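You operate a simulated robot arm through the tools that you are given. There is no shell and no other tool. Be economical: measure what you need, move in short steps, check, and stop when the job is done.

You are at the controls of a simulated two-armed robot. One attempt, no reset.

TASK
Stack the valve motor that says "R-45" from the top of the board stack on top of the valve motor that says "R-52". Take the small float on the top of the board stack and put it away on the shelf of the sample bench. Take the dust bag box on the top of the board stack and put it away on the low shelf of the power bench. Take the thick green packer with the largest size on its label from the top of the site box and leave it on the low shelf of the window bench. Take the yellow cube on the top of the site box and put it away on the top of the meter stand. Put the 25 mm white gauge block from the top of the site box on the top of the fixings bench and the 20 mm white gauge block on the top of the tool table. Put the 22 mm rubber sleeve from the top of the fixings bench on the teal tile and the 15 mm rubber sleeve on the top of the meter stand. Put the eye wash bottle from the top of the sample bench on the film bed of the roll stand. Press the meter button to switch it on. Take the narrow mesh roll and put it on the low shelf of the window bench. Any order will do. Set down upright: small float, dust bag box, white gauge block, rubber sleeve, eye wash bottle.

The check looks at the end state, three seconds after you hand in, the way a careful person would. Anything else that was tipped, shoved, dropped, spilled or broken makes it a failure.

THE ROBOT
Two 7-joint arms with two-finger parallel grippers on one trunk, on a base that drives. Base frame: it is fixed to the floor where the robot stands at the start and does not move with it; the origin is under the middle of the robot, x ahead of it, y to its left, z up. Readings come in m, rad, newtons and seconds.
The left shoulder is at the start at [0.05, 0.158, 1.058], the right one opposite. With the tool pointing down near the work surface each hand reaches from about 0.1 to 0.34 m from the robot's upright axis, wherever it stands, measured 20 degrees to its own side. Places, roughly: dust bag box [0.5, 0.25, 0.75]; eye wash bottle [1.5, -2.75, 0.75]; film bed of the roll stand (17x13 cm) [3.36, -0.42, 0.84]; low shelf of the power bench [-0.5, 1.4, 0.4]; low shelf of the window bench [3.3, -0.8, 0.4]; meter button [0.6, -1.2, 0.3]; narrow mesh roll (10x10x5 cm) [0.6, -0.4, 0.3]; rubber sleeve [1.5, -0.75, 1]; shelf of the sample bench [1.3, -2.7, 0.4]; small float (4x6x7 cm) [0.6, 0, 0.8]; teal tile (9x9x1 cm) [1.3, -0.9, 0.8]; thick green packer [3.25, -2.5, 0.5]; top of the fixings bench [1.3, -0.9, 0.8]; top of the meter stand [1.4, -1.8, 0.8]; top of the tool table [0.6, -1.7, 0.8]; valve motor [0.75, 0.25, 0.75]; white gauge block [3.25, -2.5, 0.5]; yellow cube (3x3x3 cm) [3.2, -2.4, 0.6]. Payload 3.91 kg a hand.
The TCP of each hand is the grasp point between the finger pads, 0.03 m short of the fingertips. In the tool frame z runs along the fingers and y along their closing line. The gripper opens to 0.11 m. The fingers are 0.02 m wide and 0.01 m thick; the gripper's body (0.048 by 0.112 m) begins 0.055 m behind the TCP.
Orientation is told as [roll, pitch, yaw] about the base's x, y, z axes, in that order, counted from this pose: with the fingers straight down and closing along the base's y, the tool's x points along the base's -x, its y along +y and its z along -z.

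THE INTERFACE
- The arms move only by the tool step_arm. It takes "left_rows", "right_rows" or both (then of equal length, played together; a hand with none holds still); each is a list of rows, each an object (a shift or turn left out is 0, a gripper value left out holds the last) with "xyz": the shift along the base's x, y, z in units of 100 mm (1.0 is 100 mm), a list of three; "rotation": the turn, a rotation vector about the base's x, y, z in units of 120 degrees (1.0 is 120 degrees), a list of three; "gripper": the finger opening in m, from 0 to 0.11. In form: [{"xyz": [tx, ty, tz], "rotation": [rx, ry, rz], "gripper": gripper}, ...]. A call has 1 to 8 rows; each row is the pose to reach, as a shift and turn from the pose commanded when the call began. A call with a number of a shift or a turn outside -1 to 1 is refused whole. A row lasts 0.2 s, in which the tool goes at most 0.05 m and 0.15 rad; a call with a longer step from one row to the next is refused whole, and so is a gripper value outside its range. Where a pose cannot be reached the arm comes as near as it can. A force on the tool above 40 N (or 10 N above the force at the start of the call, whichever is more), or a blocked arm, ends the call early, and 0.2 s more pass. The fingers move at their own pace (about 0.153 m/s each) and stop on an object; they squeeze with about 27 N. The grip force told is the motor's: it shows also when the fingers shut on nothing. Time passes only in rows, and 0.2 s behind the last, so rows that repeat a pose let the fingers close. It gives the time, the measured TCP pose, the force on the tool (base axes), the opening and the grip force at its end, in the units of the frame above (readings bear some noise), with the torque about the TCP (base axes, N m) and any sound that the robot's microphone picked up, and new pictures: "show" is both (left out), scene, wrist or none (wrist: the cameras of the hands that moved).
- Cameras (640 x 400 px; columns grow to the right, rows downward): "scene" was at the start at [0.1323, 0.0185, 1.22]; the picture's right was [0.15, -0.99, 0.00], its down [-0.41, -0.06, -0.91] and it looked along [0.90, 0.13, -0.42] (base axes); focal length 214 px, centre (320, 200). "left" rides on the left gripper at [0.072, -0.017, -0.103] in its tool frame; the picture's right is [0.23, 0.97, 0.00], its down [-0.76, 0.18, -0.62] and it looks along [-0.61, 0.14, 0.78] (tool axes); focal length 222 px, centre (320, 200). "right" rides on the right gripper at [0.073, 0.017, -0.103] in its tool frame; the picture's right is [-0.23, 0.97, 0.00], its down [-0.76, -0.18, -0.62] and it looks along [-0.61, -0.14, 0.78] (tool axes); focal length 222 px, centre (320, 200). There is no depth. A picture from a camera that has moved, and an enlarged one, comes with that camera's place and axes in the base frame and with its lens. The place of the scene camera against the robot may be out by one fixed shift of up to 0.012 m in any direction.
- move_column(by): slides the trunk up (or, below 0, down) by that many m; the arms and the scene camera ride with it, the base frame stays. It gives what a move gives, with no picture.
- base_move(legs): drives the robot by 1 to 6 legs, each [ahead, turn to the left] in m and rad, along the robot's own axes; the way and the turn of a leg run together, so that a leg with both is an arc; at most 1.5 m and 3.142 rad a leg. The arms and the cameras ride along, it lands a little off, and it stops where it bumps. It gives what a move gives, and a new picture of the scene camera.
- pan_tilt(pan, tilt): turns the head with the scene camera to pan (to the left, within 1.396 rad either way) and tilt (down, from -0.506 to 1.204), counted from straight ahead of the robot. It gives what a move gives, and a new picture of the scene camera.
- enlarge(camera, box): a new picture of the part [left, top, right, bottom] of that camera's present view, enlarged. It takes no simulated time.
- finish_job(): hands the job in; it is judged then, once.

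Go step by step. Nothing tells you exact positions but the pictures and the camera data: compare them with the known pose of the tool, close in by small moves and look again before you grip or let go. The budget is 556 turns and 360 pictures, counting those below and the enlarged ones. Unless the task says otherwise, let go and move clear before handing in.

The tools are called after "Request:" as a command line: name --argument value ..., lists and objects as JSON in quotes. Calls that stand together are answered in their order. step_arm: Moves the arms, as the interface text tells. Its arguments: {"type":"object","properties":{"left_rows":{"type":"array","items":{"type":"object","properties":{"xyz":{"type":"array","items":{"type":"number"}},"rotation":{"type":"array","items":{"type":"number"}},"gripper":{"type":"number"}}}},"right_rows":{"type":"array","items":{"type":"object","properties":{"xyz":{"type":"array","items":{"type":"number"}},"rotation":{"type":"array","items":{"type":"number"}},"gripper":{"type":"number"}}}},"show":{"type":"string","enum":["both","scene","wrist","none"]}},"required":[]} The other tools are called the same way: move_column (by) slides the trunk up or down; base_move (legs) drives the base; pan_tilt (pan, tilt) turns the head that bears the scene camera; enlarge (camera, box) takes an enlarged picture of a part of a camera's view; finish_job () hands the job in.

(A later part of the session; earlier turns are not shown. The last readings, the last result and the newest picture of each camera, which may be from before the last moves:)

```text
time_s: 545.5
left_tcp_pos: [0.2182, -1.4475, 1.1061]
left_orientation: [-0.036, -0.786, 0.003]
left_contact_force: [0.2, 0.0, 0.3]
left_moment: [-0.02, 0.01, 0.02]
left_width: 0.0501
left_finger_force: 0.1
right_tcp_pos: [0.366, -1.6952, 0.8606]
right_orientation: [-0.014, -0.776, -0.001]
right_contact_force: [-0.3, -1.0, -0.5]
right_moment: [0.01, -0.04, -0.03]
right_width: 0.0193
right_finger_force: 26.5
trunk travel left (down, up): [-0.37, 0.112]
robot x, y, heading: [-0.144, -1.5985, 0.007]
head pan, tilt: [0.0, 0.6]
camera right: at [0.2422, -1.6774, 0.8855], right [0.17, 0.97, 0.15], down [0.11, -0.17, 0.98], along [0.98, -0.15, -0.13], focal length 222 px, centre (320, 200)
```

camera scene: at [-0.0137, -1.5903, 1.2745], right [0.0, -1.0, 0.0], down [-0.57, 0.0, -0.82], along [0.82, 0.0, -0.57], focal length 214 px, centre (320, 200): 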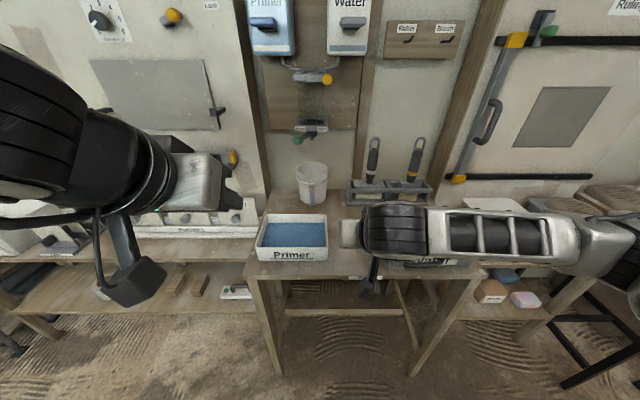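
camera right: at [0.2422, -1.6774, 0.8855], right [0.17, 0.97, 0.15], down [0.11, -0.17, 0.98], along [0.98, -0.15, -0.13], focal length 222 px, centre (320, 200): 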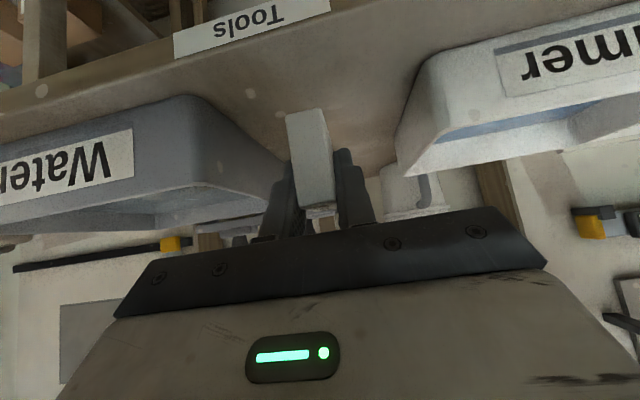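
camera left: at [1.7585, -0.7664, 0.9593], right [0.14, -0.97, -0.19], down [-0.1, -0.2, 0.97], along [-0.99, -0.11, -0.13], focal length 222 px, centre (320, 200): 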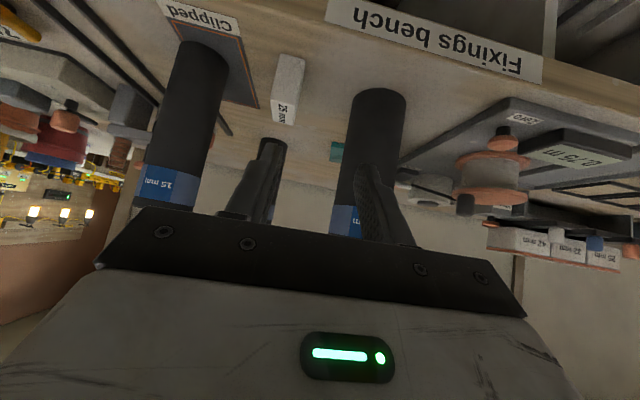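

Request:
step_arm --right_rows '[{"xyz": [0, 0, -0.1]}, {"xyz": [0, 0, -0.16]}, {"xyz": [0, 0, -0.2]}, {"xyz": [0, 0, -0.24]}, {"xyz": [0, 0, -0.28]}, {"xyz": [0, 0, -0.32]}]' --show "none"

```text
time_s: 546.9
left_tcp_pos: [0.2175, -1.4478, 1.1065]
left_orientation: [-0.035, -0.785, 0.004]
left_contact_force: [0.9, 0.4, -0.5]
left_moment: [0.01, 0.01, 0.0]
left_width: 0.0499
left_finger_force: 0.0
right_tcp_pos: [0.3647, -1.6948, 0.8314]
right_orientation: [-0.015, -0.776, -0.003]
right_contact_force: [0.2, -0.2, -0.5]
right_moment: [0.0, -0.01, 0.01]
right_width: 0.0195
right_finger_force: 26.8
trunk travel left (down, up): [-0.37, 0.112]
robot x, y, heading: [-0.1406, -1.595, 0.003]
head pan, tilt: [0.0, 0.6]
```

Request:
step_arm --right_rows '[{"xyz": [0, 0, -0.05]}, {"xyz": [0, 0, -0.1]}, {"xyz": [0, 0, -0.15]}, {"xyz": [0, 0, -0.2]}, {"xyz": [0, 0, -0.24]}, {"xyz": [0, 0, -0.28]}]' --show "wrist"

```text
time_s: 548.3
left_tcp_pos: [0.2149, -1.446, 1.1074]
left_orientation: [-0.036, -0.791, 0.002]
left_contact_force: [-0.3, -0.6, 0.4]
left_moment: [0.02, 0.0, -0.01]
left_width: 0.0502
left_finger_force: 0.1
right_tcp_pos: [0.3657, -1.6951, 0.8077]
right_orientation: [-0.008, -0.787, -0.006]
right_contact_force: [-3.3, -1.5, 30.9]
right_moment: [0.21, -0.05, 0.16]
right_width: 0.0195
right_finger_force: 27.3
trunk travel left (down, up): [-0.37, 0.112]
robot x, y, heading: [-0.1451, -1.5939, 0.002]
head pan, tilt: [0.0, 0.6]
camera right: at [0.2423, -1.6766, 0.8304], right [0.17, 0.97, 0.15], down [0.09, -0.17, 0.98], along [0.98, -0.15, -0.12], focal length 222 px, centre (320, 200)
```

right: 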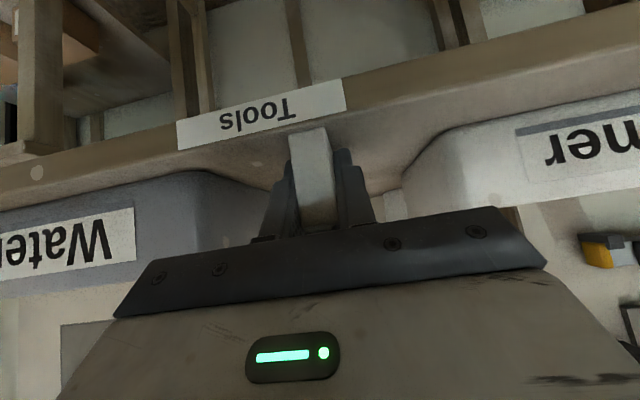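

Request:
enlarge --camera "right" --box '[220, 60, 420, 220]'

```text
2.50 times, centred on (320, 140) of right
camera zoom: at [0.2423, -1.6766, 0.8304], right [0.17, 0.97, 0.15], down [0.09, -0.17, 0.98], along [0.98, -0.15, -0.12], focal length 555 px, centre (320, 350)
```

zoom: 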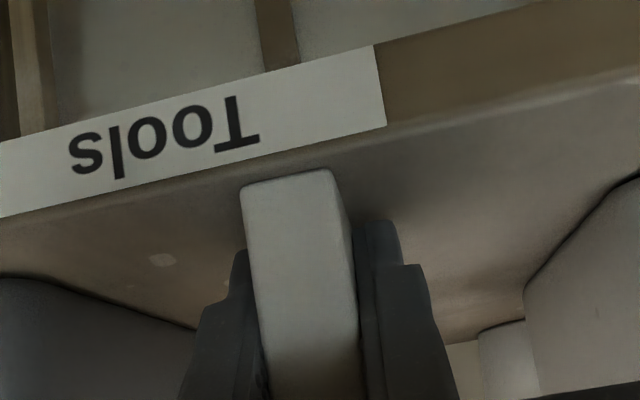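

The block would sit only ~6 mm from the front edge, so I'll lift slightly, move 4 cm deeper and set down again.

Request:
step_arm --right_rows '[{"xyz": [0, 0, 0.2]}, {"xyz": [0.2, 0, 0.2]}, {"xyz": [0.4, 0, 0.2]}, {"xyz": [0.4, 0, 0.08]}, {"xyz": [0.4, 0, 0.03]}, {"xyz": [0.4, 0, -0.01]}, {"xyz": [0.4, 0, -0.04]}]' --show "wrist"

```text
time_s: 549.9
left_tcp_pos: [0.2168, -1.448, 1.1059]
left_orientation: [-0.035, -0.787, 0.001]
left_contact_force: [0.1, -1.1, -0.5]
left_moment: [0.0, -0.01, -0.01]
left_width: 0.0501
left_finger_force: 0.1
right_tcp_pos: [0.4099, -1.6947, 0.8091]
right_orientation: [-0.006, -0.795, -0.008]
right_contact_force: [2.3, 0.5, 9.9]
right_moment: [0.09, 0.17, 0.01]
right_width: 0.0195
right_finger_force: 27.1
trunk travel left (down, up): [-0.37, 0.112]
robot x, y, heading: [-0.1418, -1.5984, 0.001]
head pan, tilt: [0.0, 0.6]
stopped in row 7 (right hand): the force on the tool passed its limit at 42 N (the readings are from after the stop); the commanded pose is now the measured one
camera right: at [0.2857, -1.6764, 0.8295], right [0.17, 0.97, 0.16], down [0.09, -0.17, 0.98], along [0.98, -0.15, -0.11], focal length 222 px, centre (320, 200)
```

right: 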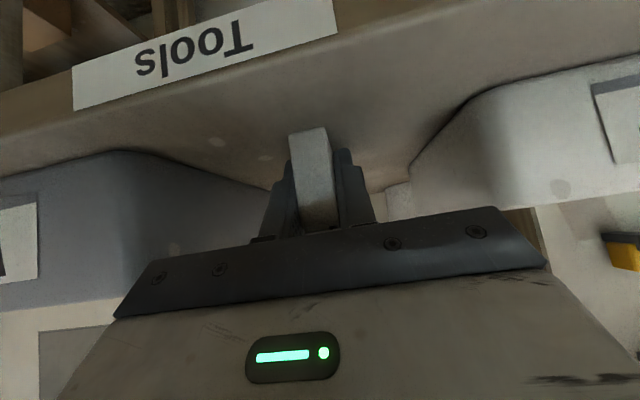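

Now it is well inside. Release and back out along the tool axis.

Request:
step_arm --right_rows '[{"xyz": [0, 0, 0.01], "gripper": 0.03}, {"xyz": [0, 0, 0.01], "gripper": 0.045}, {"xyz": [-0.15, 0, 0.16]}, {"xyz": [-0.45, 0, 0.45]}, {"xyz": [-0.75, 0, 0.8]}, {"xyz": [-0.8, -0.2, 1.0]}]' --show "wrist"

```text
time_s: 551.3
left_tcp_pos: [0.2183, -1.4481, 1.1054]
left_orientation: [-0.034, -0.786, 0.0]
left_contact_force: [0.1, -0.1, 0.3]
left_moment: [0.05, 0.01, 0.01]
left_width: 0.0504
left_finger_force: 0.0
right_tcp_pos: [0.3255, -1.7168, 0.9044]
right_orientation: [-0.011, -0.788, -0.003]
right_contact_force: [0.8, 0.7, 0.0]
right_moment: [0.0, 0.03, -0.01]
right_width: 0.045
right_finger_force: 0.1
trunk travel left (down, up): [-0.37, 0.112]
robot x, y, heading: [-0.1477, -1.5982, -0.003]
head pan, tilt: [0.0, 0.6]
camera right: at [0.2027, -1.698, 0.9269], right [0.17, 0.97, 0.15], down [0.09, -0.17, 0.98], along [0.98, -0.15, -0.12], focal length 222 px, centre (320, 200)
```

right: 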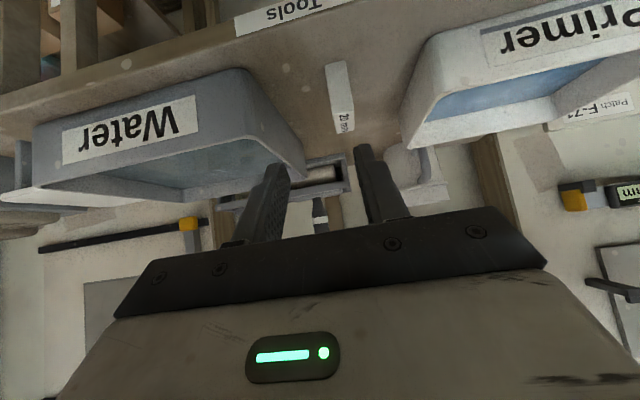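

The 20 mm gauge stands on the tool table. Last: the meter button. I'll raise the right hand, close the left gripper, and reposition in front of the meter.

Request:
step_arm --right_rows '[{"xyz": [-0.2, 0, 0.4]}, {"xyz": [-0.4, 0, 0.8]}, {"xyz": [-0.4, 0, 1.0]}]' --left_rows '[{"xyz": [0, 0, 0], "gripper": 0.0}, {"xyz": [0, 0, 0]}, {"xyz": [0, 0, 0]}]' --show "none"

Request:
step_arm --right_rows '[{"xyz": [0, 0, 0.45]}, {"xyz": [0, 0, 0.9]}, {"xyz": [0, 0, 1.0]}]' --show "none"

Request:
base_move --legs '[[-0.1, 0], [0, 1.57], [0.32, 0], [0, -1.57], [0.15, 0]]'

Request:
pan_tilt --pan 0.0 --tilt 0.8

```text
time_s: 552.1
left_tcp_pos: [0.2169, -1.4478, 1.1063]
left_orientation: [-0.037, -0.786, 0.001]
left_contact_force: [-0.2, 0.2, -0.4]
left_moment: [0.0, -0.01, 0.01]
left_width: 0.0002
left_finger_force: 26.7
right_tcp_pos: [0.287, -1.7154, 1.0052]
right_orientation: [-0.011, -0.788, -0.004]
right_contact_force: [-0.2, 0.7, -0.4]
right_moment: [0.0, -0.01, 0.02]
right_width: 0.0449
right_finger_force: 0.0
trunk travel left (down, up): [-0.37, 0.112]
robot x, y, heading: [-0.1461, -1.5981, 0.005]
head pan, tilt: [0.0, 0.6]
```

```text
time_s: 552.9
left_tcp_pos: [0.2175, -1.4475, 1.1062]
left_orientation: [-0.037, -0.785, 0.002]
left_contact_force: [0.5, -0.7, 0.0]
left_moment: [0.01, -0.03, 0.0]
left_width: 0.0
left_finger_force: 26.8
right_tcp_pos: [0.2889, -1.7153, 1.1058]
right_orientation: [-0.013, -0.786, -0.004]
right_contact_force: [-0.5, -0.3, 0.5]
right_moment: [0.01, 0.04, 0.03]
right_width: 0.0449
right_finger_force: 0.0
trunk travel left (down, up): [-0.37, 0.112]
robot x, y, heading: [-0.1413, -1.5951, 0.003]
head pan, tilt: [0.0, 0.6]
```

```text
time_s: 564.5
left_tcp_pos: [0.266, -1.1294, 1.1071]
left_orientation: [-0.036, -0.785, -0.007]
left_contact_force: [0.5, -1.1, 0.3]
left_moment: [0.02, 0.01, -0.01]
left_width: 0.0001
left_finger_force: 27.1
right_tcp_pos: [0.3358, -1.3959, 1.105]
right_orientation: [-0.011, -0.787, -0.013]
right_contact_force: [0.2, 0.1, 0.7]
right_moment: [0.03, -0.05, 0.02]
right_width: 0.045
right_finger_force: 0.1
trunk travel left (down, up): [-0.37, 0.112]
robot x, y, heading: [-0.0957, -1.2712, -0.006]
head pan, tilt: [0.0, 0.6]
camera scene: at [0.0339, -1.2701, 1.2744], right [-0.01, -1.0, 0.0], down [-0.57, 0.0, -0.82], along [0.82, 0.0, -0.57], focal length 214 px, centre (320, 200)
```

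scene: 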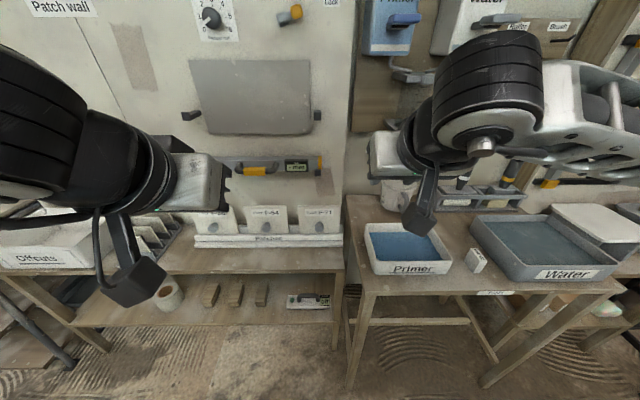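

```text
time_s: 565.2
left_tcp_pos: [0.2654, -1.129, 1.1063]
left_orientation: [-0.036, -0.784, -0.005]
left_contact_force: [0.3, -0.7, 0.4]
left_moment: [-0.02, -0.01, 0.02]
left_width: 0.0
left_finger_force: 27.1
right_tcp_pos: [0.3359, -1.396, 1.1053]
right_orientation: [-0.011, -0.789, -0.013]
right_contact_force: [0.1, 0.5, 0.1]
right_moment: [-0.01, -0.01, 0.0]
right_width: 0.0448
right_finger_force: 0.0
trunk travel left (down, up): [-0.37, 0.112]
robot x, y, heading: [-0.0975, -1.2743, -0.005]
head pan, tilt: [0.0, 0.799]
camera scene: at [0.0256, -1.2701, 1.2577], right [-0.01, -1.0, 0.0], down [-0.72, 0.0, -0.7], along [0.7, 0.0, -0.72], focal length 214 px, centre (320, 200)
```

scene: 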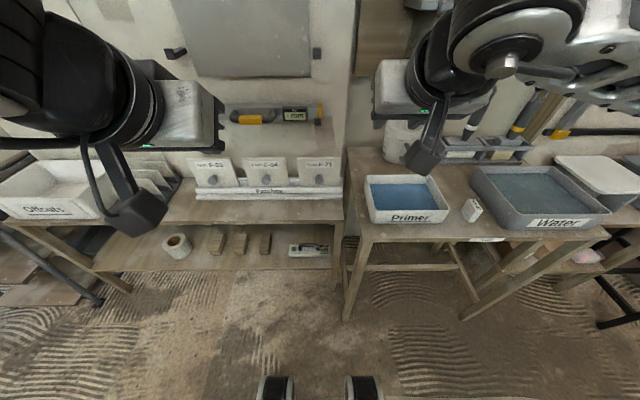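

Request:
enlarge --camera "scene" --box '[265, 225, 355, 275]'

```text
7.11 times, centred on (310, 250) of scene
camera zoom: at [0.0256, -1.2701, 1.2577], right [-0.01, -1.0, 0.0], down [-0.72, 0.0, -0.7], along [0.7, 0.0, -0.72], focal length 1525 px, centre (391, -156)
```

zoom: 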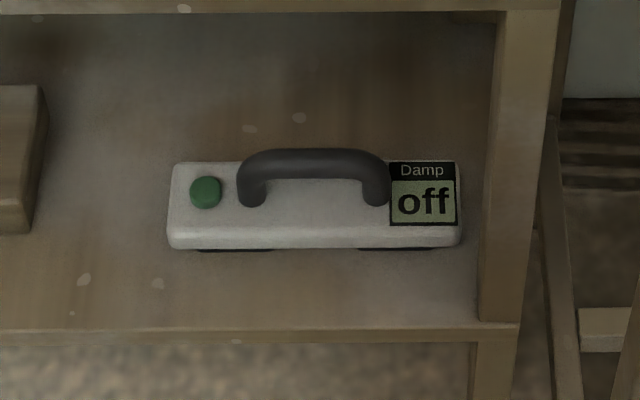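

The damp meter shows "off"; green button at about (0.583, -1.144). Raise the right hand clear of the tool table, move in and lower the trunk.

Request:
step_arm --right_rows '[{"xyz": [0, 0, 0.45]}, {"xyz": [0, 0, 0.9]}, {"xyz": [0, 0, 1.0]}]' --show "none"

Request:
step_arm --right_rows '[{"xyz": [0, 0.1, 0.45]}, {"xyz": [0, 0.2, 0.9]}, {"xyz": [0, 0.2, 1.0]}]' --show "none"

Request:
base_move --legs '[[0.1, 0]]'

Request:
move_column --by -0.36

```text
time_s: 566.0
left_tcp_pos: [0.2661, -1.1293, 1.1061]
left_orientation: [-0.034, -0.785, -0.004]
left_contact_force: [0.6, -0.6, -0.3]
left_moment: [0.02, -0.03, -0.01]
left_width: 0.0
left_finger_force: 27.1
right_tcp_pos: [0.3345, -1.3954, 1.2048]
right_orientation: [-0.013, -0.787, -0.01]
right_contact_force: [-0.1, 0.3, -0.6]
right_moment: [0.01, -0.02, -0.02]
right_width: 0.0448
right_finger_force: 0.0
trunk travel left (down, up): [-0.37, 0.112]
robot x, y, heading: [-0.0971, -1.2727, -0.007]
head pan, tilt: [0.0, 0.799]
```

```text
time_s: 566.8
left_tcp_pos: [0.2661, -1.1301, 1.1059]
left_orientation: [-0.036, -0.785, -0.007]
left_contact_force: [-0.9, -0.6, -0.2]
left_moment: [0.02, 0.04, -0.01]
left_width: 0.0
left_finger_force: 27.0
right_tcp_pos: [0.335, -1.3769, 1.3061]
right_orientation: [-0.01, -0.787, -0.011]
right_contact_force: [-0.1, -0.5, -0.1]
right_moment: [-0.01, -0.02, -0.01]
right_width: 0.0451
right_finger_force: 0.0
trunk travel left (down, up): [-0.37, 0.112]
robot x, y, heading: [-0.0942, -1.2744, -0.004]
head pan, tilt: [0.0, 0.799]
```

```text
time_s: 567.9
left_tcp_pos: [0.3669, -1.1293, 1.106]
left_orientation: [-0.036, -0.784, -0.007]
left_contact_force: [-0.6, -0.9, -0.6]
left_moment: [0.02, 0.01, 0.02]
left_width: 0.0004
left_finger_force: 27.7
right_tcp_pos: [0.4354, -1.3775, 1.3056]
right_orientation: [-0.011, -0.787, -0.012]
right_contact_force: [0.2, 0.1, -0.1]
right_moment: [-0.01, 0.04, -0.02]
right_width: 0.0451
right_finger_force: 0.0
trunk travel left (down, up): [-0.37, 0.112]
robot x, y, heading: [0.0024, -1.2755, -0.004]
head pan, tilt: [0.0, 0.799]
camera scene: at [0.1262, -1.2708, 1.2575], right [-0.01, -1.0, 0.0], down [-0.72, 0.0, -0.7], along [0.7, 0.0, -0.72], focal length 214 px, centre (320, 200)
```

scene: 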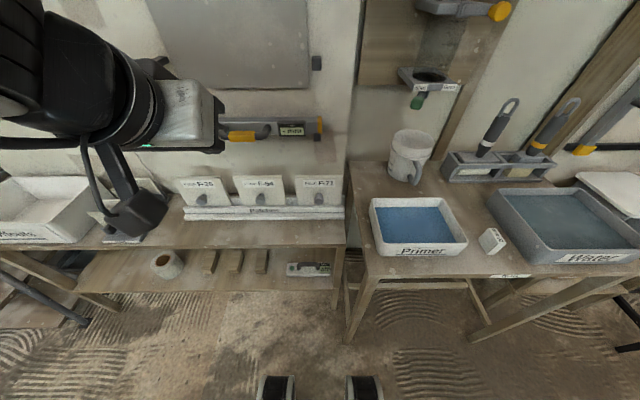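

```text
time_s: 571.4
left_tcp_pos: [0.3645, -1.1299, 0.7477]
left_orientation: [-0.033, -0.787, -0.007]
left_contact_force: [-0.9, -0.7, -0.1]
left_moment: [0.01, -0.01, 0.01]
left_width: 0.0
left_finger_force: 27.6
right_tcp_pos: [0.435, -1.3774, 0.946]
right_orientation: [-0.011, -0.791, -0.012]
right_contact_force: [0.1, -0.2, 0.1]
right_moment: [-0.02, -0.01, -0.01]
right_width: 0.0451
right_finger_force: 0.1
trunk travel left (down, up): [-0.01, 0.472]
robot x, y, heading: [0.0033, -1.2737, -0.005]
head pan, tilt: [0.0, 0.799]
```

Request:
step_arm --left_rows '[{"xyz": [0.15, 0, -0.45]}, {"xyz": [0.35, 0, -0.85]}, {"xyz": [0.5, 0, -1.0]}]' --show "none"

Request:
step_arm --left_rows '[{"xyz": [0.25, 0, -0.35]}, {"xyz": [0.5, 0, -0.75]}, {"xyz": [0.6, 0, -1.0]}]' --show "none"

Request:
step_arm --left_rows '[{"xyz": [0.2, 0, -0.3]}, {"xyz": [0.35, -0.05, -0.6]}, {"xyz": [0.4, -0.05, -0.9]}]' --show "both"

```text
time_s: 572.2
left_tcp_pos: [0.4147, -1.1304, 0.6463]
left_orientation: [-0.034, -0.789, -0.007]
left_contact_force: [0.4, 0.2, -0.2]
left_moment: [0.03, 0.0, 0.01]
left_width: 0.0001
left_finger_force: 27.3
left hand out of reach, approached as far as the arm can: row 1
right_tcp_pos: [0.4351, -1.3775, 0.946]
right_orientation: [-0.011, -0.788, -0.012]
right_contact_force: [0.3, -1.0, -0.9]
right_moment: [0.01, 0.0, -0.05]
right_width: 0.0451
right_finger_force: 0.0
trunk travel left (down, up): [-0.01, 0.472]
robot x, y, heading: [0.003, -1.2733, -0.01]
head pan, tilt: [0.0, 0.799]
```

```text
time_s: 573.0
left_tcp_pos: [0.477, -1.1298, 0.5462]
left_orientation: [-0.036, -0.787, -0.007]
left_contact_force: [-0.1, 0.7, 0.4]
left_moment: [-0.01, 0.01, -0.01]
left_width: 0.0001
left_finger_force: 27.4
right_tcp_pos: [0.4346, -1.3789, 0.9462]
right_orientation: [-0.01, -0.789, -0.012]
right_contact_force: [0.4, -0.7, -0.5]
right_moment: [-0.01, -0.01, -0.03]
right_width: 0.0452
right_finger_force: 0.0
trunk travel left (down, up): [-0.01, 0.472]
robot x, y, heading: [0.0084, -1.2723, -0.008]
head pan, tilt: [0.0, 0.799]
```

```text
time_s: 573.8
left_tcp_pos: [0.5154, -1.1351, 0.4551]
left_orientation: [-0.034, -0.787, -0.007]
left_contact_force: [1.0, 0.0, 0.3]
left_moment: [-0.01, -0.02, 0.0]
left_width: 0.0001
left_finger_force: 27.3
right_tcp_pos: [0.4341, -1.378, 0.9453]
right_orientation: [-0.01, -0.788, -0.012]
right_contact_force: [-0.5, 0.4, -0.1]
right_moment: [0.03, -0.01, -0.02]
right_width: 0.0452
right_finger_force: 0.1
trunk travel left (down, up): [-0.01, 0.472]
robot x, y, heading: [0.0056, -1.272, -0.01]
head pan, tilt: [0.0, 0.799]
camera scene: at [0.1253, -1.2708, 0.8977], right [-0.01, -1.0, 0.0], down [-0.72, 0.0, -0.7], along [0.7, 0.0, -0.72], focal length 214 px, centre (320, 200)
camera left: at [0.3905, -1.1466, 0.4792], right [-0.13, 0.97, -0.19], down [0.1, 0.2, 0.97], along [0.99, 0.11, -0.13], focal length 222 px, centre (320, 200)
```

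scene: 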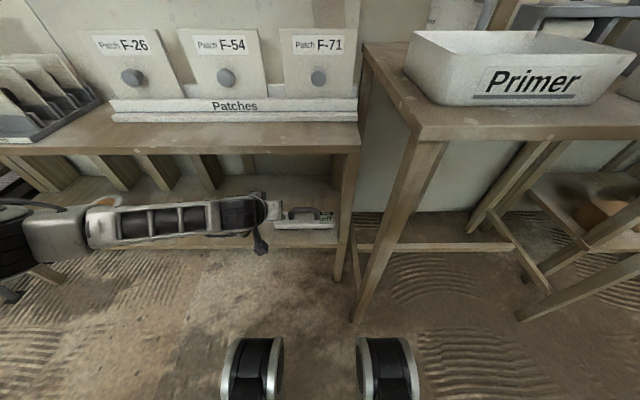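
left: 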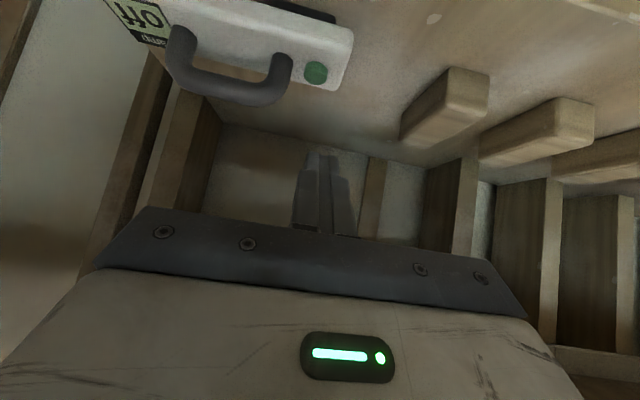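

Button at about (0.579, -1.150), top z≈0.342. Positioning the closed fingertips just above it.

Request:
step_arm --left_rows '[{"xyz": [0.2, -0.08, -0.2]}, {"xyz": [0.4, -0.15, -0.4]}, {"xyz": [0.5, -0.15, -0.6]}, {"xyz": [0.5, -0.15, -0.65]}]' --show "wrist"

```text
time_s: 574.8
left_tcp_pos: [0.5659, -1.1499, 0.391]
left_orientation: [-0.037, -0.785, -0.007]
left_contact_force: [-0.2, 0.3, -0.4]
left_moment: [0.02, 0.0, 0.02]
left_width: 0.0002
left_finger_force: 27.8
right_tcp_pos: [0.4348, -1.3773, 0.946]
right_orientation: [-0.009, -0.789, -0.012]
right_contact_force: [0.3, 0.0, 0.1]
right_moment: [0.01, 0.0, 0.01]
right_width: 0.0447
right_finger_force: 0.1
trunk travel left (down, up): [-0.01, 0.472]
robot x, y, heading: [0.0027, -1.2736, -0.004]
head pan, tilt: [0.0, 0.799]
camera left: at [0.4411, -1.1616, 0.4142], right [-0.13, 0.97, -0.19], down [0.1, 0.2, 0.97], along [0.99, 0.11, -0.13], focal length 222 px, centre (320, 200)
```

left: 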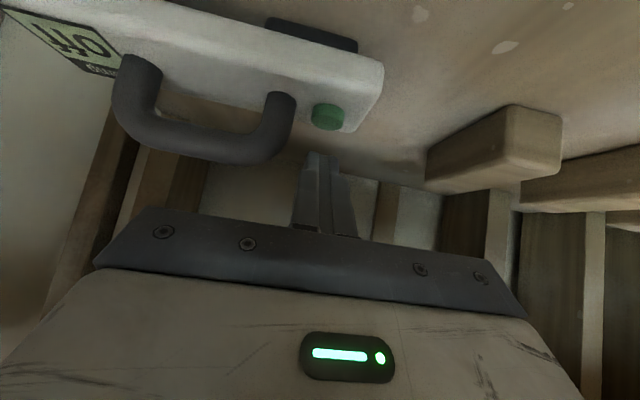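

Request:
step_arm --left_rows '[{"xyz": [0, -0.01, -0.12]}, {"xyz": [0, -0.01, -0.18]}, {"xyz": [0, -0.01, -0.22]}, {"xyz": [0, -0.01, -0.26]}, {"xyz": [0, -0.01, -0.3]}]' --show "wrist"

```text
time_s: 576.0
left_tcp_pos: [0.566, -1.1513, 0.3631]
left_orientation: [-0.037, -0.794, -0.008]
left_contact_force: [-4.7, 0.2, 16.5]
left_moment: [-0.02, -0.13, 0.02]
left_width: 0.0
left_finger_force: 26.8
right_tcp_pos: [0.433, -1.3785, 0.9466]
right_orientation: [-0.009, -0.79, -0.013]
right_contact_force: [-0.7, -0.3, -0.4]
right_moment: [0.02, 0.01, 0.0]
right_width: 0.0451
right_finger_force: 0.0
trunk travel left (down, up): [-0.01, 0.472]
robot x, y, heading: [0.0016, -1.2761, -0.011]
head pan, tilt: [0.0, 0.799]
heard: click
camera left: at [0.4415, -1.1632, 0.387], right [-0.13, 0.97, -0.19], down [0.1, 0.2, 0.97], along [0.99, 0.11, -0.12], focal length 222 px, centre (320, 200)
```

left: 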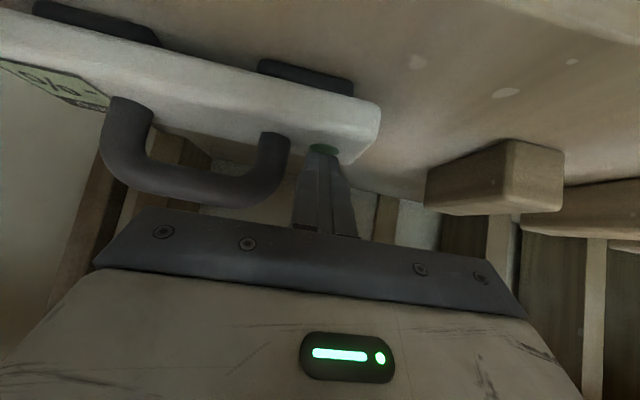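

Click heard and the display changed to a reading ("%"). Lifting off and checking the display.

Request:
step_arm --left_rows '[{"xyz": [0, 0, 0.2]}, {"xyz": [-0.1, 0.05, 0.5]}, {"xyz": [-0.35, 0.05, 0.85]}, {"xyz": [-0.5, 0.05, 1.0]}]' --show "none"

Request:
enlarge --camera "left" --box '[60, 0, 380, 200]'

Request:
enlarge --camera "scene" --box '[260, 190, 360, 250]'

```text
time_s: 577.0
left_tcp_pos: [0.5153, -1.1455, 0.4609]
left_orientation: [-0.035, -0.787, -0.007]
left_contact_force: [0.3, -0.3, -0.6]
left_moment: [-0.01, -0.02, 0.02]
left_width: 0.0002
left_finger_force: 26.7
right_tcp_pos: [0.4341, -1.378, 0.9454]
right_orientation: [-0.011, -0.789, -0.011]
right_contact_force: [0.2, 0.4, -0.4]
right_moment: [-0.01, 0.01, -0.03]
right_width: 0.0447
right_finger_force: 0.1
trunk travel left (down, up): [-0.01, 0.472]
robot x, y, heading: [0.0036, -1.2756, -0.005]
head pan, tilt: [0.0, 0.799]
```

```text
2.00 times, centred on (220, 100) of left
camera zoom: at [0.3902, -1.1571, 0.4848], right [-0.13, 0.97, -0.19], down [0.1, 0.2, 0.97], along [0.99, 0.11, -0.13], focal length 444 px, centre (520, 400)
```

zoom: 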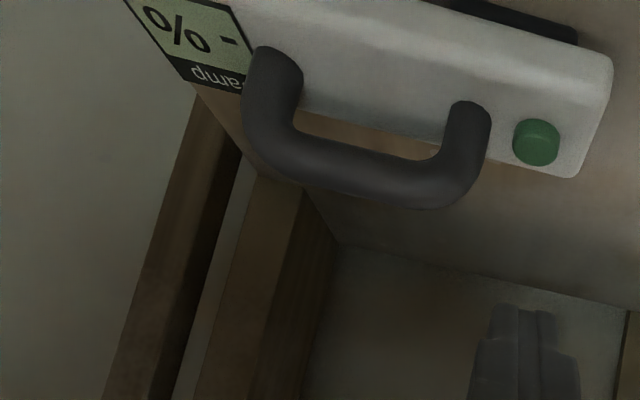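

```text
6.40 times, centred on (310, 220) of scene
camera zoom: at [0.1254, -1.2708, 0.8976], right [-0.01, -1.0, 0.0], down [-0.72, 0.0, -0.7], along [0.7, 0.0, -0.72], focal length 1373 px, centre (384, 72)
```

zoom: 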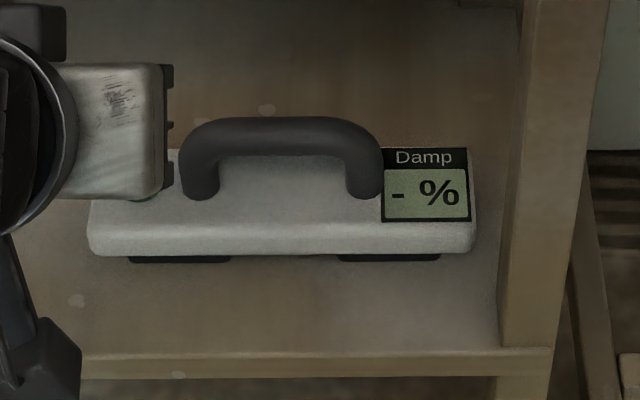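

The meter reads "- %", so it is on. I also want the bottle nearer the middle of the ruled film bed (rails run y≈-0.37 to -0.70, and it stands near one end), so I'll go back and shift it. Retracting first.

Request:
step_arm --left_rows '[{"xyz": [-0.2, 0, 0.4]}, {"xyz": [-0.5, 0, 0.8]}, {"xyz": [-0.6, 0, 1.0]}]' --show "none"

Request:
base_move --legs '[[-0.2, 0]]'

Request:
move_column --by 0.3

Request:
base_move --legs '[[0.06, 0], [0, 1.575], [1.5, 0], [0.42, 0], [0, -1.39]]'

```text
time_s: 577.8
left_tcp_pos: [0.4546, -1.1463, 0.5621]
left_orientation: [-0.034, -0.785, -0.006]
left_contact_force: [0.4, -1.2, -0.1]
left_moment: [-0.02, -0.01, 0.0]
left_width: 0.0
left_finger_force: 27.2
right_tcp_pos: [0.4343, -1.3773, 0.946]
right_orientation: [-0.012, -0.789, -0.012]
right_contact_force: [0.2, -0.5, -0.1]
right_moment: [0.01, -0.02, 0.01]
right_width: 0.0451
right_finger_force: 0.0
trunk travel left (down, up): [-0.01, 0.472]
robot x, y, heading: [0.0013, -1.2764, -0.006]
head pan, tilt: [0.0, 0.799]
```

```text
time_s: 579.4
left_tcp_pos: [0.256, -1.1453, 0.5617]
left_orientation: [-0.035, -0.786, -0.006]
left_contact_force: [0.3, 0.4, 0.3]
left_moment: [-0.01, 0.02, 0.01]
left_width: 0.0
left_finger_force: 27.2
right_tcp_pos: [0.2347, -1.3761, 0.9447]
right_orientation: [-0.01, -0.786, -0.009]
right_contact_force: [0.7, 1.2, -0.4]
right_moment: [0.01, 0.0, -0.04]
right_width: 0.0449
right_finger_force: 0.1
trunk travel left (down, up): [-0.01, 0.472]
robot x, y, heading: [-0.1969, -1.27, -0.001]
head pan, tilt: [0.0, 0.799]
camera scene: at [-0.0744, -1.2695, 0.8976], right [0.0, -1.0, 0.0], down [-0.72, 0.0, -0.7], along [0.7, 0.0, -0.72], focal length 214 px, centre (320, 200)
```

scene: 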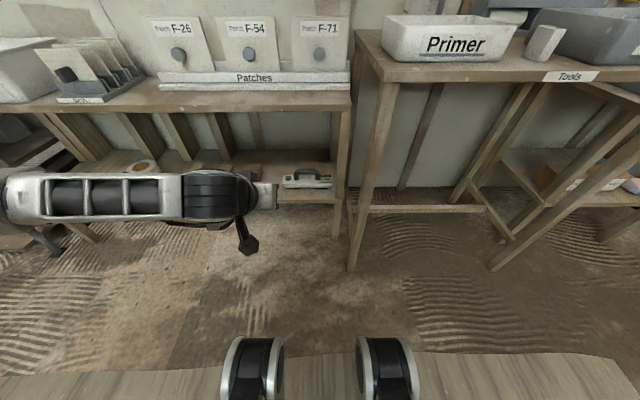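

```text
time_s: 582.4
left_tcp_pos: [0.255, -1.1446, 0.8619]
left_orientation: [-0.033, -0.785, -0.005]
left_contact_force: [-0.6, 0.2, -0.3]
left_moment: [0.05, -0.01, 0.03]
left_width: 0.0
left_finger_force: 26.9
right_tcp_pos: [0.2352, -1.3768, 1.2466]
right_orientation: [-0.012, -0.787, -0.008]
right_contact_force: [-0.1, 1.2, -0.6]
right_moment: [0.01, 0.0, 0.02]
right_width: 0.0449
right_finger_force: 0.1
trunk travel left (down, up): [-0.31, 0.172]
robot x, y, heading: [-0.1955, -1.2734, -0.002]
head pan, tilt: [0.0, 0.799]
```

```text
time_s: 599.9
left_tcp_pos: [0.2336, 0.8764, 0.8621]
left_orientation: [-0.035, -0.786, 0.21]
left_contact_force: [0.9, 0.0, 0.2]
left_moment: [-0.01, -0.01, -0.01]
left_width: 0.0
left_finger_force: 26.6
right_tcp_pos: [0.2634, 0.6456, 1.2466]
right_orientation: [-0.012, -0.788, 0.206]
right_contact_force: [-0.2, 0.5, 0.6]
right_moment: [0.01, 0.02, 0.01]
right_width: 0.0451
right_finger_force: 0.1
trunk travel left (down, up): [-0.31, 0.172]
robot x, y, heading: [-0.1826, 0.6549, 0.215]
head pan, tilt: [0.0, 0.799]
camera scene: at [-0.0605, 0.6825, 1.1976], right [0.21, -0.98, 0.0], down [-0.7, -0.15, -0.7], along [0.68, 0.15, -0.72], focal length 214 px, centre (320, 200)
```

scene: 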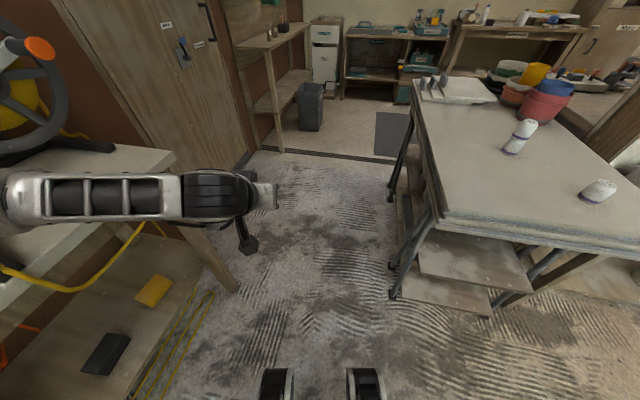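

Request:
base_move --legs '[[0, -0.14], [0.4, 0], [0, 0.18], [0.36, 0], [0, -0.26], [1.2, 0]]'

Request:
base_move --legs '[[0, -1.17], [1.5, 0], [0, 1.18]]'

```text
time_s: 612.2
left_tcp_pos: [2.214, 0.8833, 0.8618]
left_orientation: [-0.034, -0.786, -0.009]
left_contact_force: [-0.8, -0.4, -0.4]
left_moment: [0.03, -0.01, -0.02]
left_width: 0.0002
left_finger_force: 27.6
right_tcp_pos: [2.1916, 0.6523, 1.2441]
right_orientation: [-0.01, -0.787, -0.015]
right_contact_force: [-0.7, 0.2, 0.5]
right_moment: [0.03, -0.03, 0.0]
right_width: 0.045
right_finger_force: 0.0
trunk travel left (down, up): [-0.31, 0.172]
robot x, y, heading: [1.7634, 0.7598, -0.008]
head pan, tilt: [0.0, 0.799]
camera scene: at [1.884, 0.7612, 1.1976], right [-0.01, -1.0, 0.0], down [-0.72, 0.01, -0.7], along [0.7, -0.01, -0.72], focal length 214 px, centre (320, 200)
```

scene: 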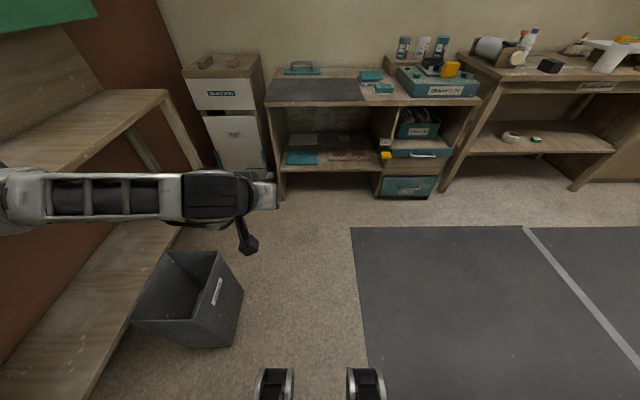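

```text
time_s: 625.5
left_tcp_pos: [2.7933, -0.5172, 0.861]
left_orientation: [-0.038, -0.786, -0.012]
left_contact_force: [0.2, -0.4, 0.4]
left_moment: [0.01, -0.01, 0.02]
left_width: 0.0
left_finger_force: 26.7
right_tcp_pos: [2.7707, -0.7489, 1.2443]
right_orientation: [-0.011, -0.788, -0.016]
right_contact_force: [-0.6, 0.6, -0.4]
right_moment: [-0.01, 0.0, -0.02]
right_width: 0.0451
right_finger_force: 0.0
trunk travel left (down, up): [-0.31, 0.172]
robot x, y, heading: [2.3407, -0.6446, -0.015]
head pan, tilt: [0.0, 0.799]
camera scene: at [2.4628, -0.6396, 1.1976], right [-0.01, -1.0, 0.0], down [-0.72, 0.01, -0.7], along [0.7, -0.01, -0.72], focal length 214 px, centre (320, 200)
```

scene: 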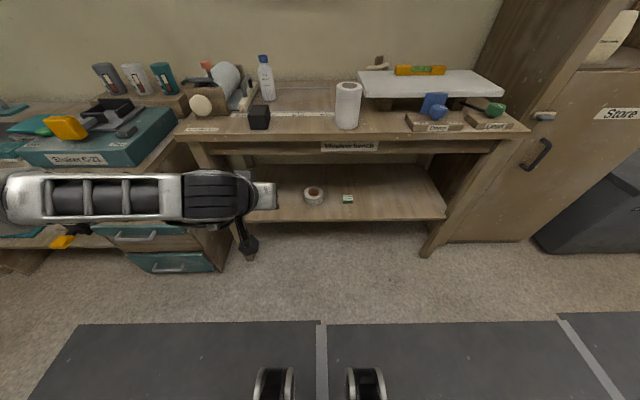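

Everything looks in place. Preparing the left hand (open, flatter tilt) and driving in to re-grasp the bottle.

Request:
move_column --by 0.1

Request:
step_arm --left_rows '[{"xyz": [0, 0.2, 0.3], "rotation": [0, -0.06, 0], "gripper": 0.085}, {"xyz": [0, 0.4, 0.6], "rotation": [0, -0.12, 0]}, {"xyz": [0, 0.65, 0.9], "rotation": [0, -0.167, 0]}, {"xyz": [0, 0.65, 1.0], "rotation": [0, -0.167, 0]}]' --show "none"

Request:
base_move --legs '[[0.43, 0.01]]'

Request:
step_arm --left_rows '[{"xyz": [0, 0, 0]}]' --show "wrist"

```text
time_s: 626.9
left_tcp_pos: [2.7924, -0.5166, 0.9612]
left_orientation: [-0.035, -0.786, -0.012]
left_contact_force: [-0.8, 0.7, -0.4]
left_moment: [0.01, -0.01, 0.01]
left_width: 0.0
left_finger_force: 27.1
right_tcp_pos: [2.7714, -0.7483, 1.3463]
right_orientation: [-0.01, -0.785, -0.017]
right_contact_force: [0.0, 0.8, 0.5]
right_moment: [0.01, 0.0, 0.01]
right_width: 0.0451
right_finger_force: 0.0
trunk travel left (down, up): [-0.41, 0.072]
robot x, y, heading: [2.3419, -0.6421, -0.01]
head pan, tilt: [0.0, 0.799]
```

```text
time_s: 627.9
left_tcp_pos: [2.7934, -0.4548, 1.0606]
left_orientation: [-0.025, -1.136, -0.023]
left_contact_force: [0.6, 0.6, -0.8]
left_moment: [0.01, -0.03, -0.03]
left_width: 0.0849
left_finger_force: 0.0
right_tcp_pos: [2.7728, -0.7487, 1.3451]
right_orientation: [-0.011, -0.786, -0.019]
right_contact_force: [0.8, 0.1, 0.4]
right_moment: [0.04, 0.01, 0.0]
right_width: 0.0448
right_finger_force: 0.1
trunk travel left (down, up): [-0.41, 0.072]
robot x, y, heading: [2.3403, -0.6423, -0.014]
head pan, tilt: [0.0, 0.799]
```

```text
time_s: 630.5
left_tcp_pos: [3.2164, -0.4506, 1.0621]
left_orientation: [-0.026, -1.135, -0.009]
left_contact_force: [1.1, -0.5, 0.2]
left_moment: [-0.01, 0.0, -0.02]
left_width: 0.0852
left_finger_force: 0.0
right_tcp_pos: [3.1977, -0.7461, 1.3452]
right_orientation: [-0.01, -0.786, -0.009]
right_contact_force: [-0.8, -1.7, 0.0]
right_moment: [-0.03, 0.0, -0.02]
right_width: 0.045
right_finger_force: 0.2
trunk travel left (down, up): [-0.41, 0.072]
robot x, y, heading: [2.7627, -0.6466, 0.003]
head pan, tilt: [0.0, 0.799]
camera scene: at [2.8882, -0.6411, 1.2975], right [0.0, -1.0, 0.0], down [-0.72, 0.0, -0.7], along [0.7, 0.0, -0.72], focal length 214 px, centre (320, 200)
```

scene: 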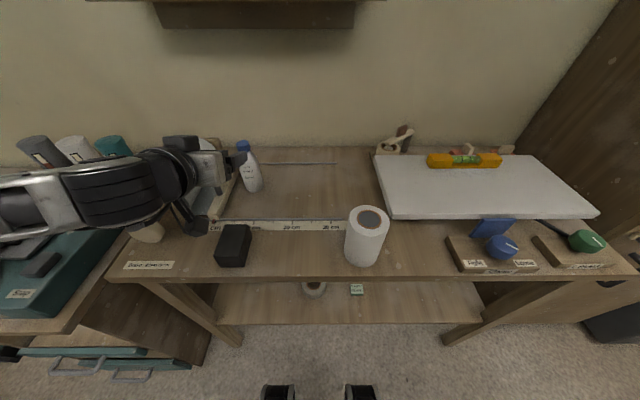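

```text
time_s: 630.9
left_tcp_pos: [3.217, -0.4508, 1.0609]
left_orientation: [-0.026, -1.137, -0.01]
left_contact_force: [1.2, -0.1, -1.3]
left_moment: [-0.01, 0.01, -0.01]
left_width: 0.0851
left_finger_force: 0.1
right_tcp_pos: [3.1969, -0.746, 1.3457]
right_orientation: [-0.011, -0.787, -0.008]
right_contact_force: [-0.2, 0.3, -0.5]
right_moment: [-0.02, -0.01, 0.05]
right_width: 0.0448
right_finger_force: 0.0
trunk travel left (down, up): [-0.41, 0.072]
robot x, y, heading: [2.7654, -0.6437, -0.002]
head pan, tilt: [0.0, 0.799]
camera left: at [3.0914, -0.4632, 1.0403], right [-0.06, 0.97, -0.22], down [-0.24, 0.2, 0.95], along [0.97, 0.11, 0.22], focal length 222 px, centre (320, 200)
```

left: 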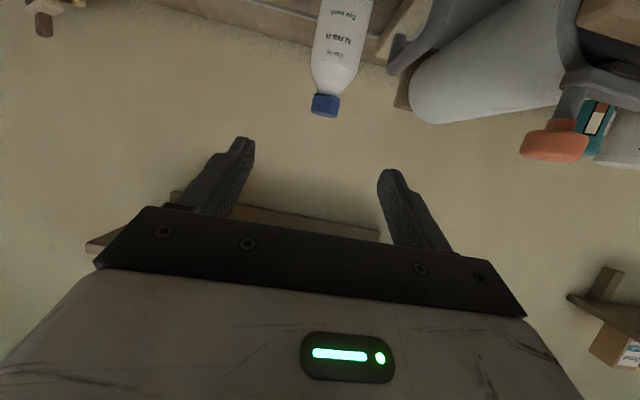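

Bottle aligned with the hand. Lowering the trunk and approaching to grip as before.

Request:
move_column --by -0.085

Request:
step_arm --left_rows '[{"xyz": [0.4, 0, -0.05]}, {"xyz": [0.8, 0, -0.05]}, {"xyz": [1.0, 0, -0.1]}]' --show "none"

Request:
step_arm --left_rows '[{"xyz": [0.3, 0, -0.12]}, {"xyz": [0.6, 0, -0.25]}, {"xyz": [0.83, 0, -0.35]}]' --show "both"

```text
time_s: 632.1
left_tcp_pos: [3.2148, -0.4515, 0.9759]
left_orientation: [-0.026, -1.138, -0.01]
left_contact_force: [0.4, 1.0, 0.6]
left_moment: [-0.01, 0.02, -0.02]
left_width: 0.0849
left_finger_force: 0.1
right_tcp_pos: [3.1972, -0.7464, 1.261]
right_orientation: [-0.012, -0.789, -0.007]
right_contact_force: [-0.3, 0.4, 0.0]
right_moment: [-0.01, 0.01, -0.02]
right_width: 0.0452
right_finger_force: 0.0
trunk travel left (down, up): [-0.325, 0.157]
robot x, y, heading: [2.768, -0.6477, -0.001]
head pan, tilt: [0.0, 0.799]
```

```text
time_s: 632.9
left_tcp_pos: [3.3159, -0.4514, 0.9664]
left_orientation: [-0.025, -1.137, -0.011]
left_contact_force: [1.5, -0.9, -0.3]
left_moment: [-0.04, 0.01, -0.01]
left_width: 0.0851
left_finger_force: 0.1
right_tcp_pos: [3.196, -0.7468, 1.261]
right_orientation: [-0.011, -0.787, -0.007]
right_contact_force: [0.2, 0.1, 0.6]
right_moment: [0.01, 0.0, 0.01]
right_width: 0.0447
right_finger_force: 0.0
trunk travel left (down, up): [-0.325, 0.157]
robot x, y, heading: [2.7618, -0.6444, -0.002]
head pan, tilt: [0.0, 0.799]
```

```text
time_s: 633.7
left_tcp_pos: [3.3994, -0.451, 0.9324]
left_orientation: [-0.025, -1.135, -0.013]
left_contact_force: [-0.6, 0.8, -0.1]
left_moment: [-0.01, -0.04, 0.0]
left_width: 0.0853
left_finger_force: 0.0
right_tcp_pos: [3.1977, -0.7462, 1.261]
right_orientation: [-0.011, -0.787, -0.008]
right_contact_force: [-0.2, -0.6, -0.5]
right_moment: [0.01, 0.01, 0.0]
right_width: 0.0452
right_finger_force: 0.0
trunk travel left (down, up): [-0.325, 0.157]
robot x, y, heading: [2.7678, -0.6425, -0.003]
head pan, tilt: [0.0, 0.799]
camera scene: at [2.8879, -0.6411, 1.2126], right [0.0, -1.0, 0.0], down [-0.72, 0.0, -0.7], along [0.7, 0.0, -0.72], focal length 214 px, centre (320, 200)
camera left: at [3.2746, -0.4635, 0.9108], right [-0.06, 0.97, -0.22], down [-0.24, 0.2, 0.95], along [0.97, 0.11, 0.22], focal length 222 px, centre (320, 200)
```

scene: 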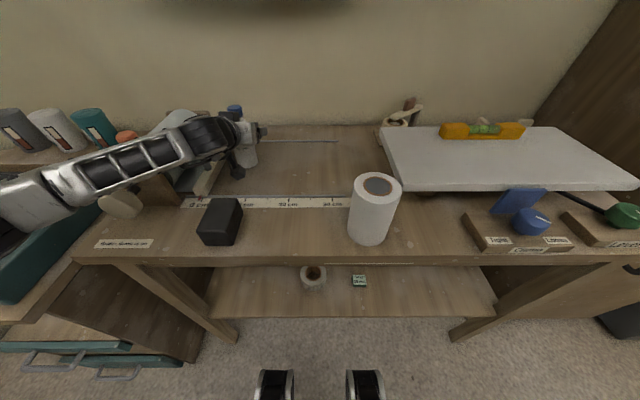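
left: 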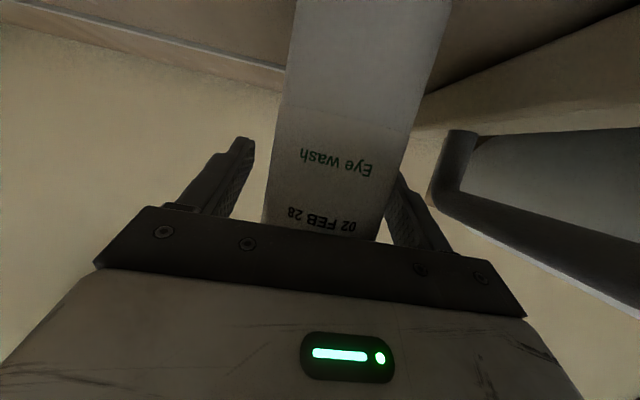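

Request:
step_arm --left_rows '[{"xyz": [0, 0, 0], "gripper": 0.06}, {"xyz": [0, 0, 0], "gripper": 0.03}, {"xyz": [0, 0, 0], "gripper": 0.03}, {"xyz": [0, 0, 0.2]}, {"xyz": [0, -0.1, 0.35]}, {"xyz": [0, -0.45, 0.35]}, {"xyz": [0, -0.8, 0.35]}, {"xyz": [0, -0.8, 0.35]}]' --show "none"

Request:
step_arm --left_rows '[{"xyz": [0, 0, -0.15]}, {"xyz": [0, 0, -0.25]}, {"xyz": [0, 0, -0.31]}, {"xyz": [0, 0, -0.35]}, {"xyz": [0, 0, -0.38]}]' --show "both"

```text
time_s: 635.5
left_tcp_pos: [3.3987, -0.5311, 0.9657]
left_orientation: [-0.024, -1.134, -0.011]
left_contact_force: [0.1, 0.4, -3.1]
left_moment: [-0.04, -0.04, -0.02]
left_width: 0.0527
left_finger_force: 27.3
right_tcp_pos: [3.1968, -0.7457, 1.2607]
right_orientation: [-0.009, -0.786, -0.007]
right_contact_force: [-0.4, 0.2, 0.2]
right_moment: [0.03, 0.0, 0.0]
right_width: 0.0451
right_finger_force: 0.0
trunk travel left (down, up): [-0.325, 0.157]
robot x, y, heading: [2.7663, -0.6468, -0.007]
head pan, tilt: [0.0, 0.799]
```

```text
time_s: 636.7
left_tcp_pos: [3.3989, -0.5303, 0.931]
left_orientation: [-0.03, -1.141, -0.007]
left_contact_force: [-2.8, 0.6, 7.3]
left_moment: [0.08, 0.19, 0.02]
left_width: 0.0526
left_finger_force: 27.0
right_tcp_pos: [3.1958, -0.7459, 1.261]
right_orientation: [-0.011, -0.788, -0.007]
right_contact_force: [-0.3, -0.5, -1.1]
right_moment: [-0.03, 0.02, 0.04]
right_width: 0.045
right_finger_force: 0.0
trunk travel left (down, up): [-0.325, 0.157]
robot x, y, heading: [2.7642, -0.645, 0.001]
head pan, tilt: [0.0, 0.799]
camera scene: at [2.8868, -0.6411, 1.213], right [0.0, -1.0, 0.0], down [-0.72, 0.0, -0.7], along [0.7, 0.0, -0.72], focal length 214 px, centre (320, 200)
camera left: at [3.2745, -0.5431, 0.9102], right [-0.06, 0.97, -0.22], down [-0.24, 0.2, 0.95], along [0.97, 0.11, 0.23], focal length 222 px, centre (320, 200)
```

scene: 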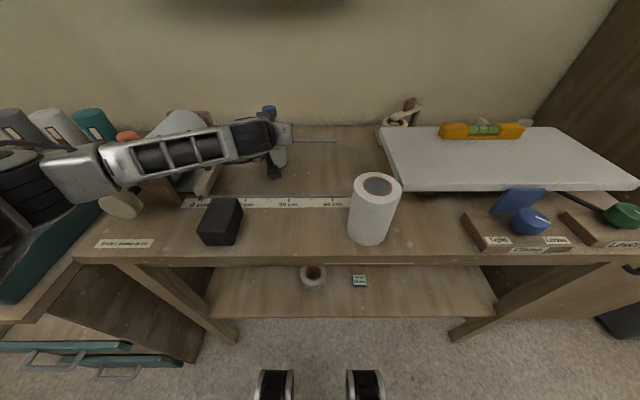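
left: 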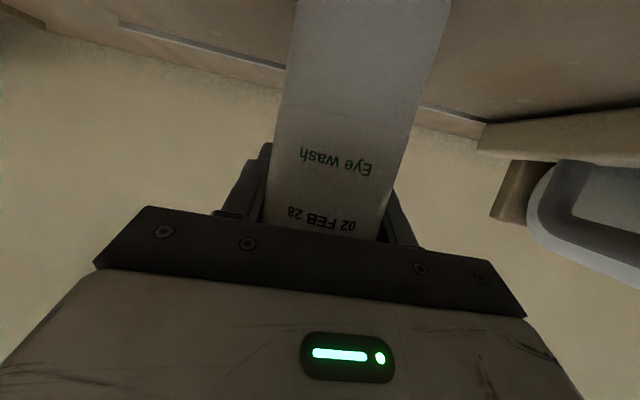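

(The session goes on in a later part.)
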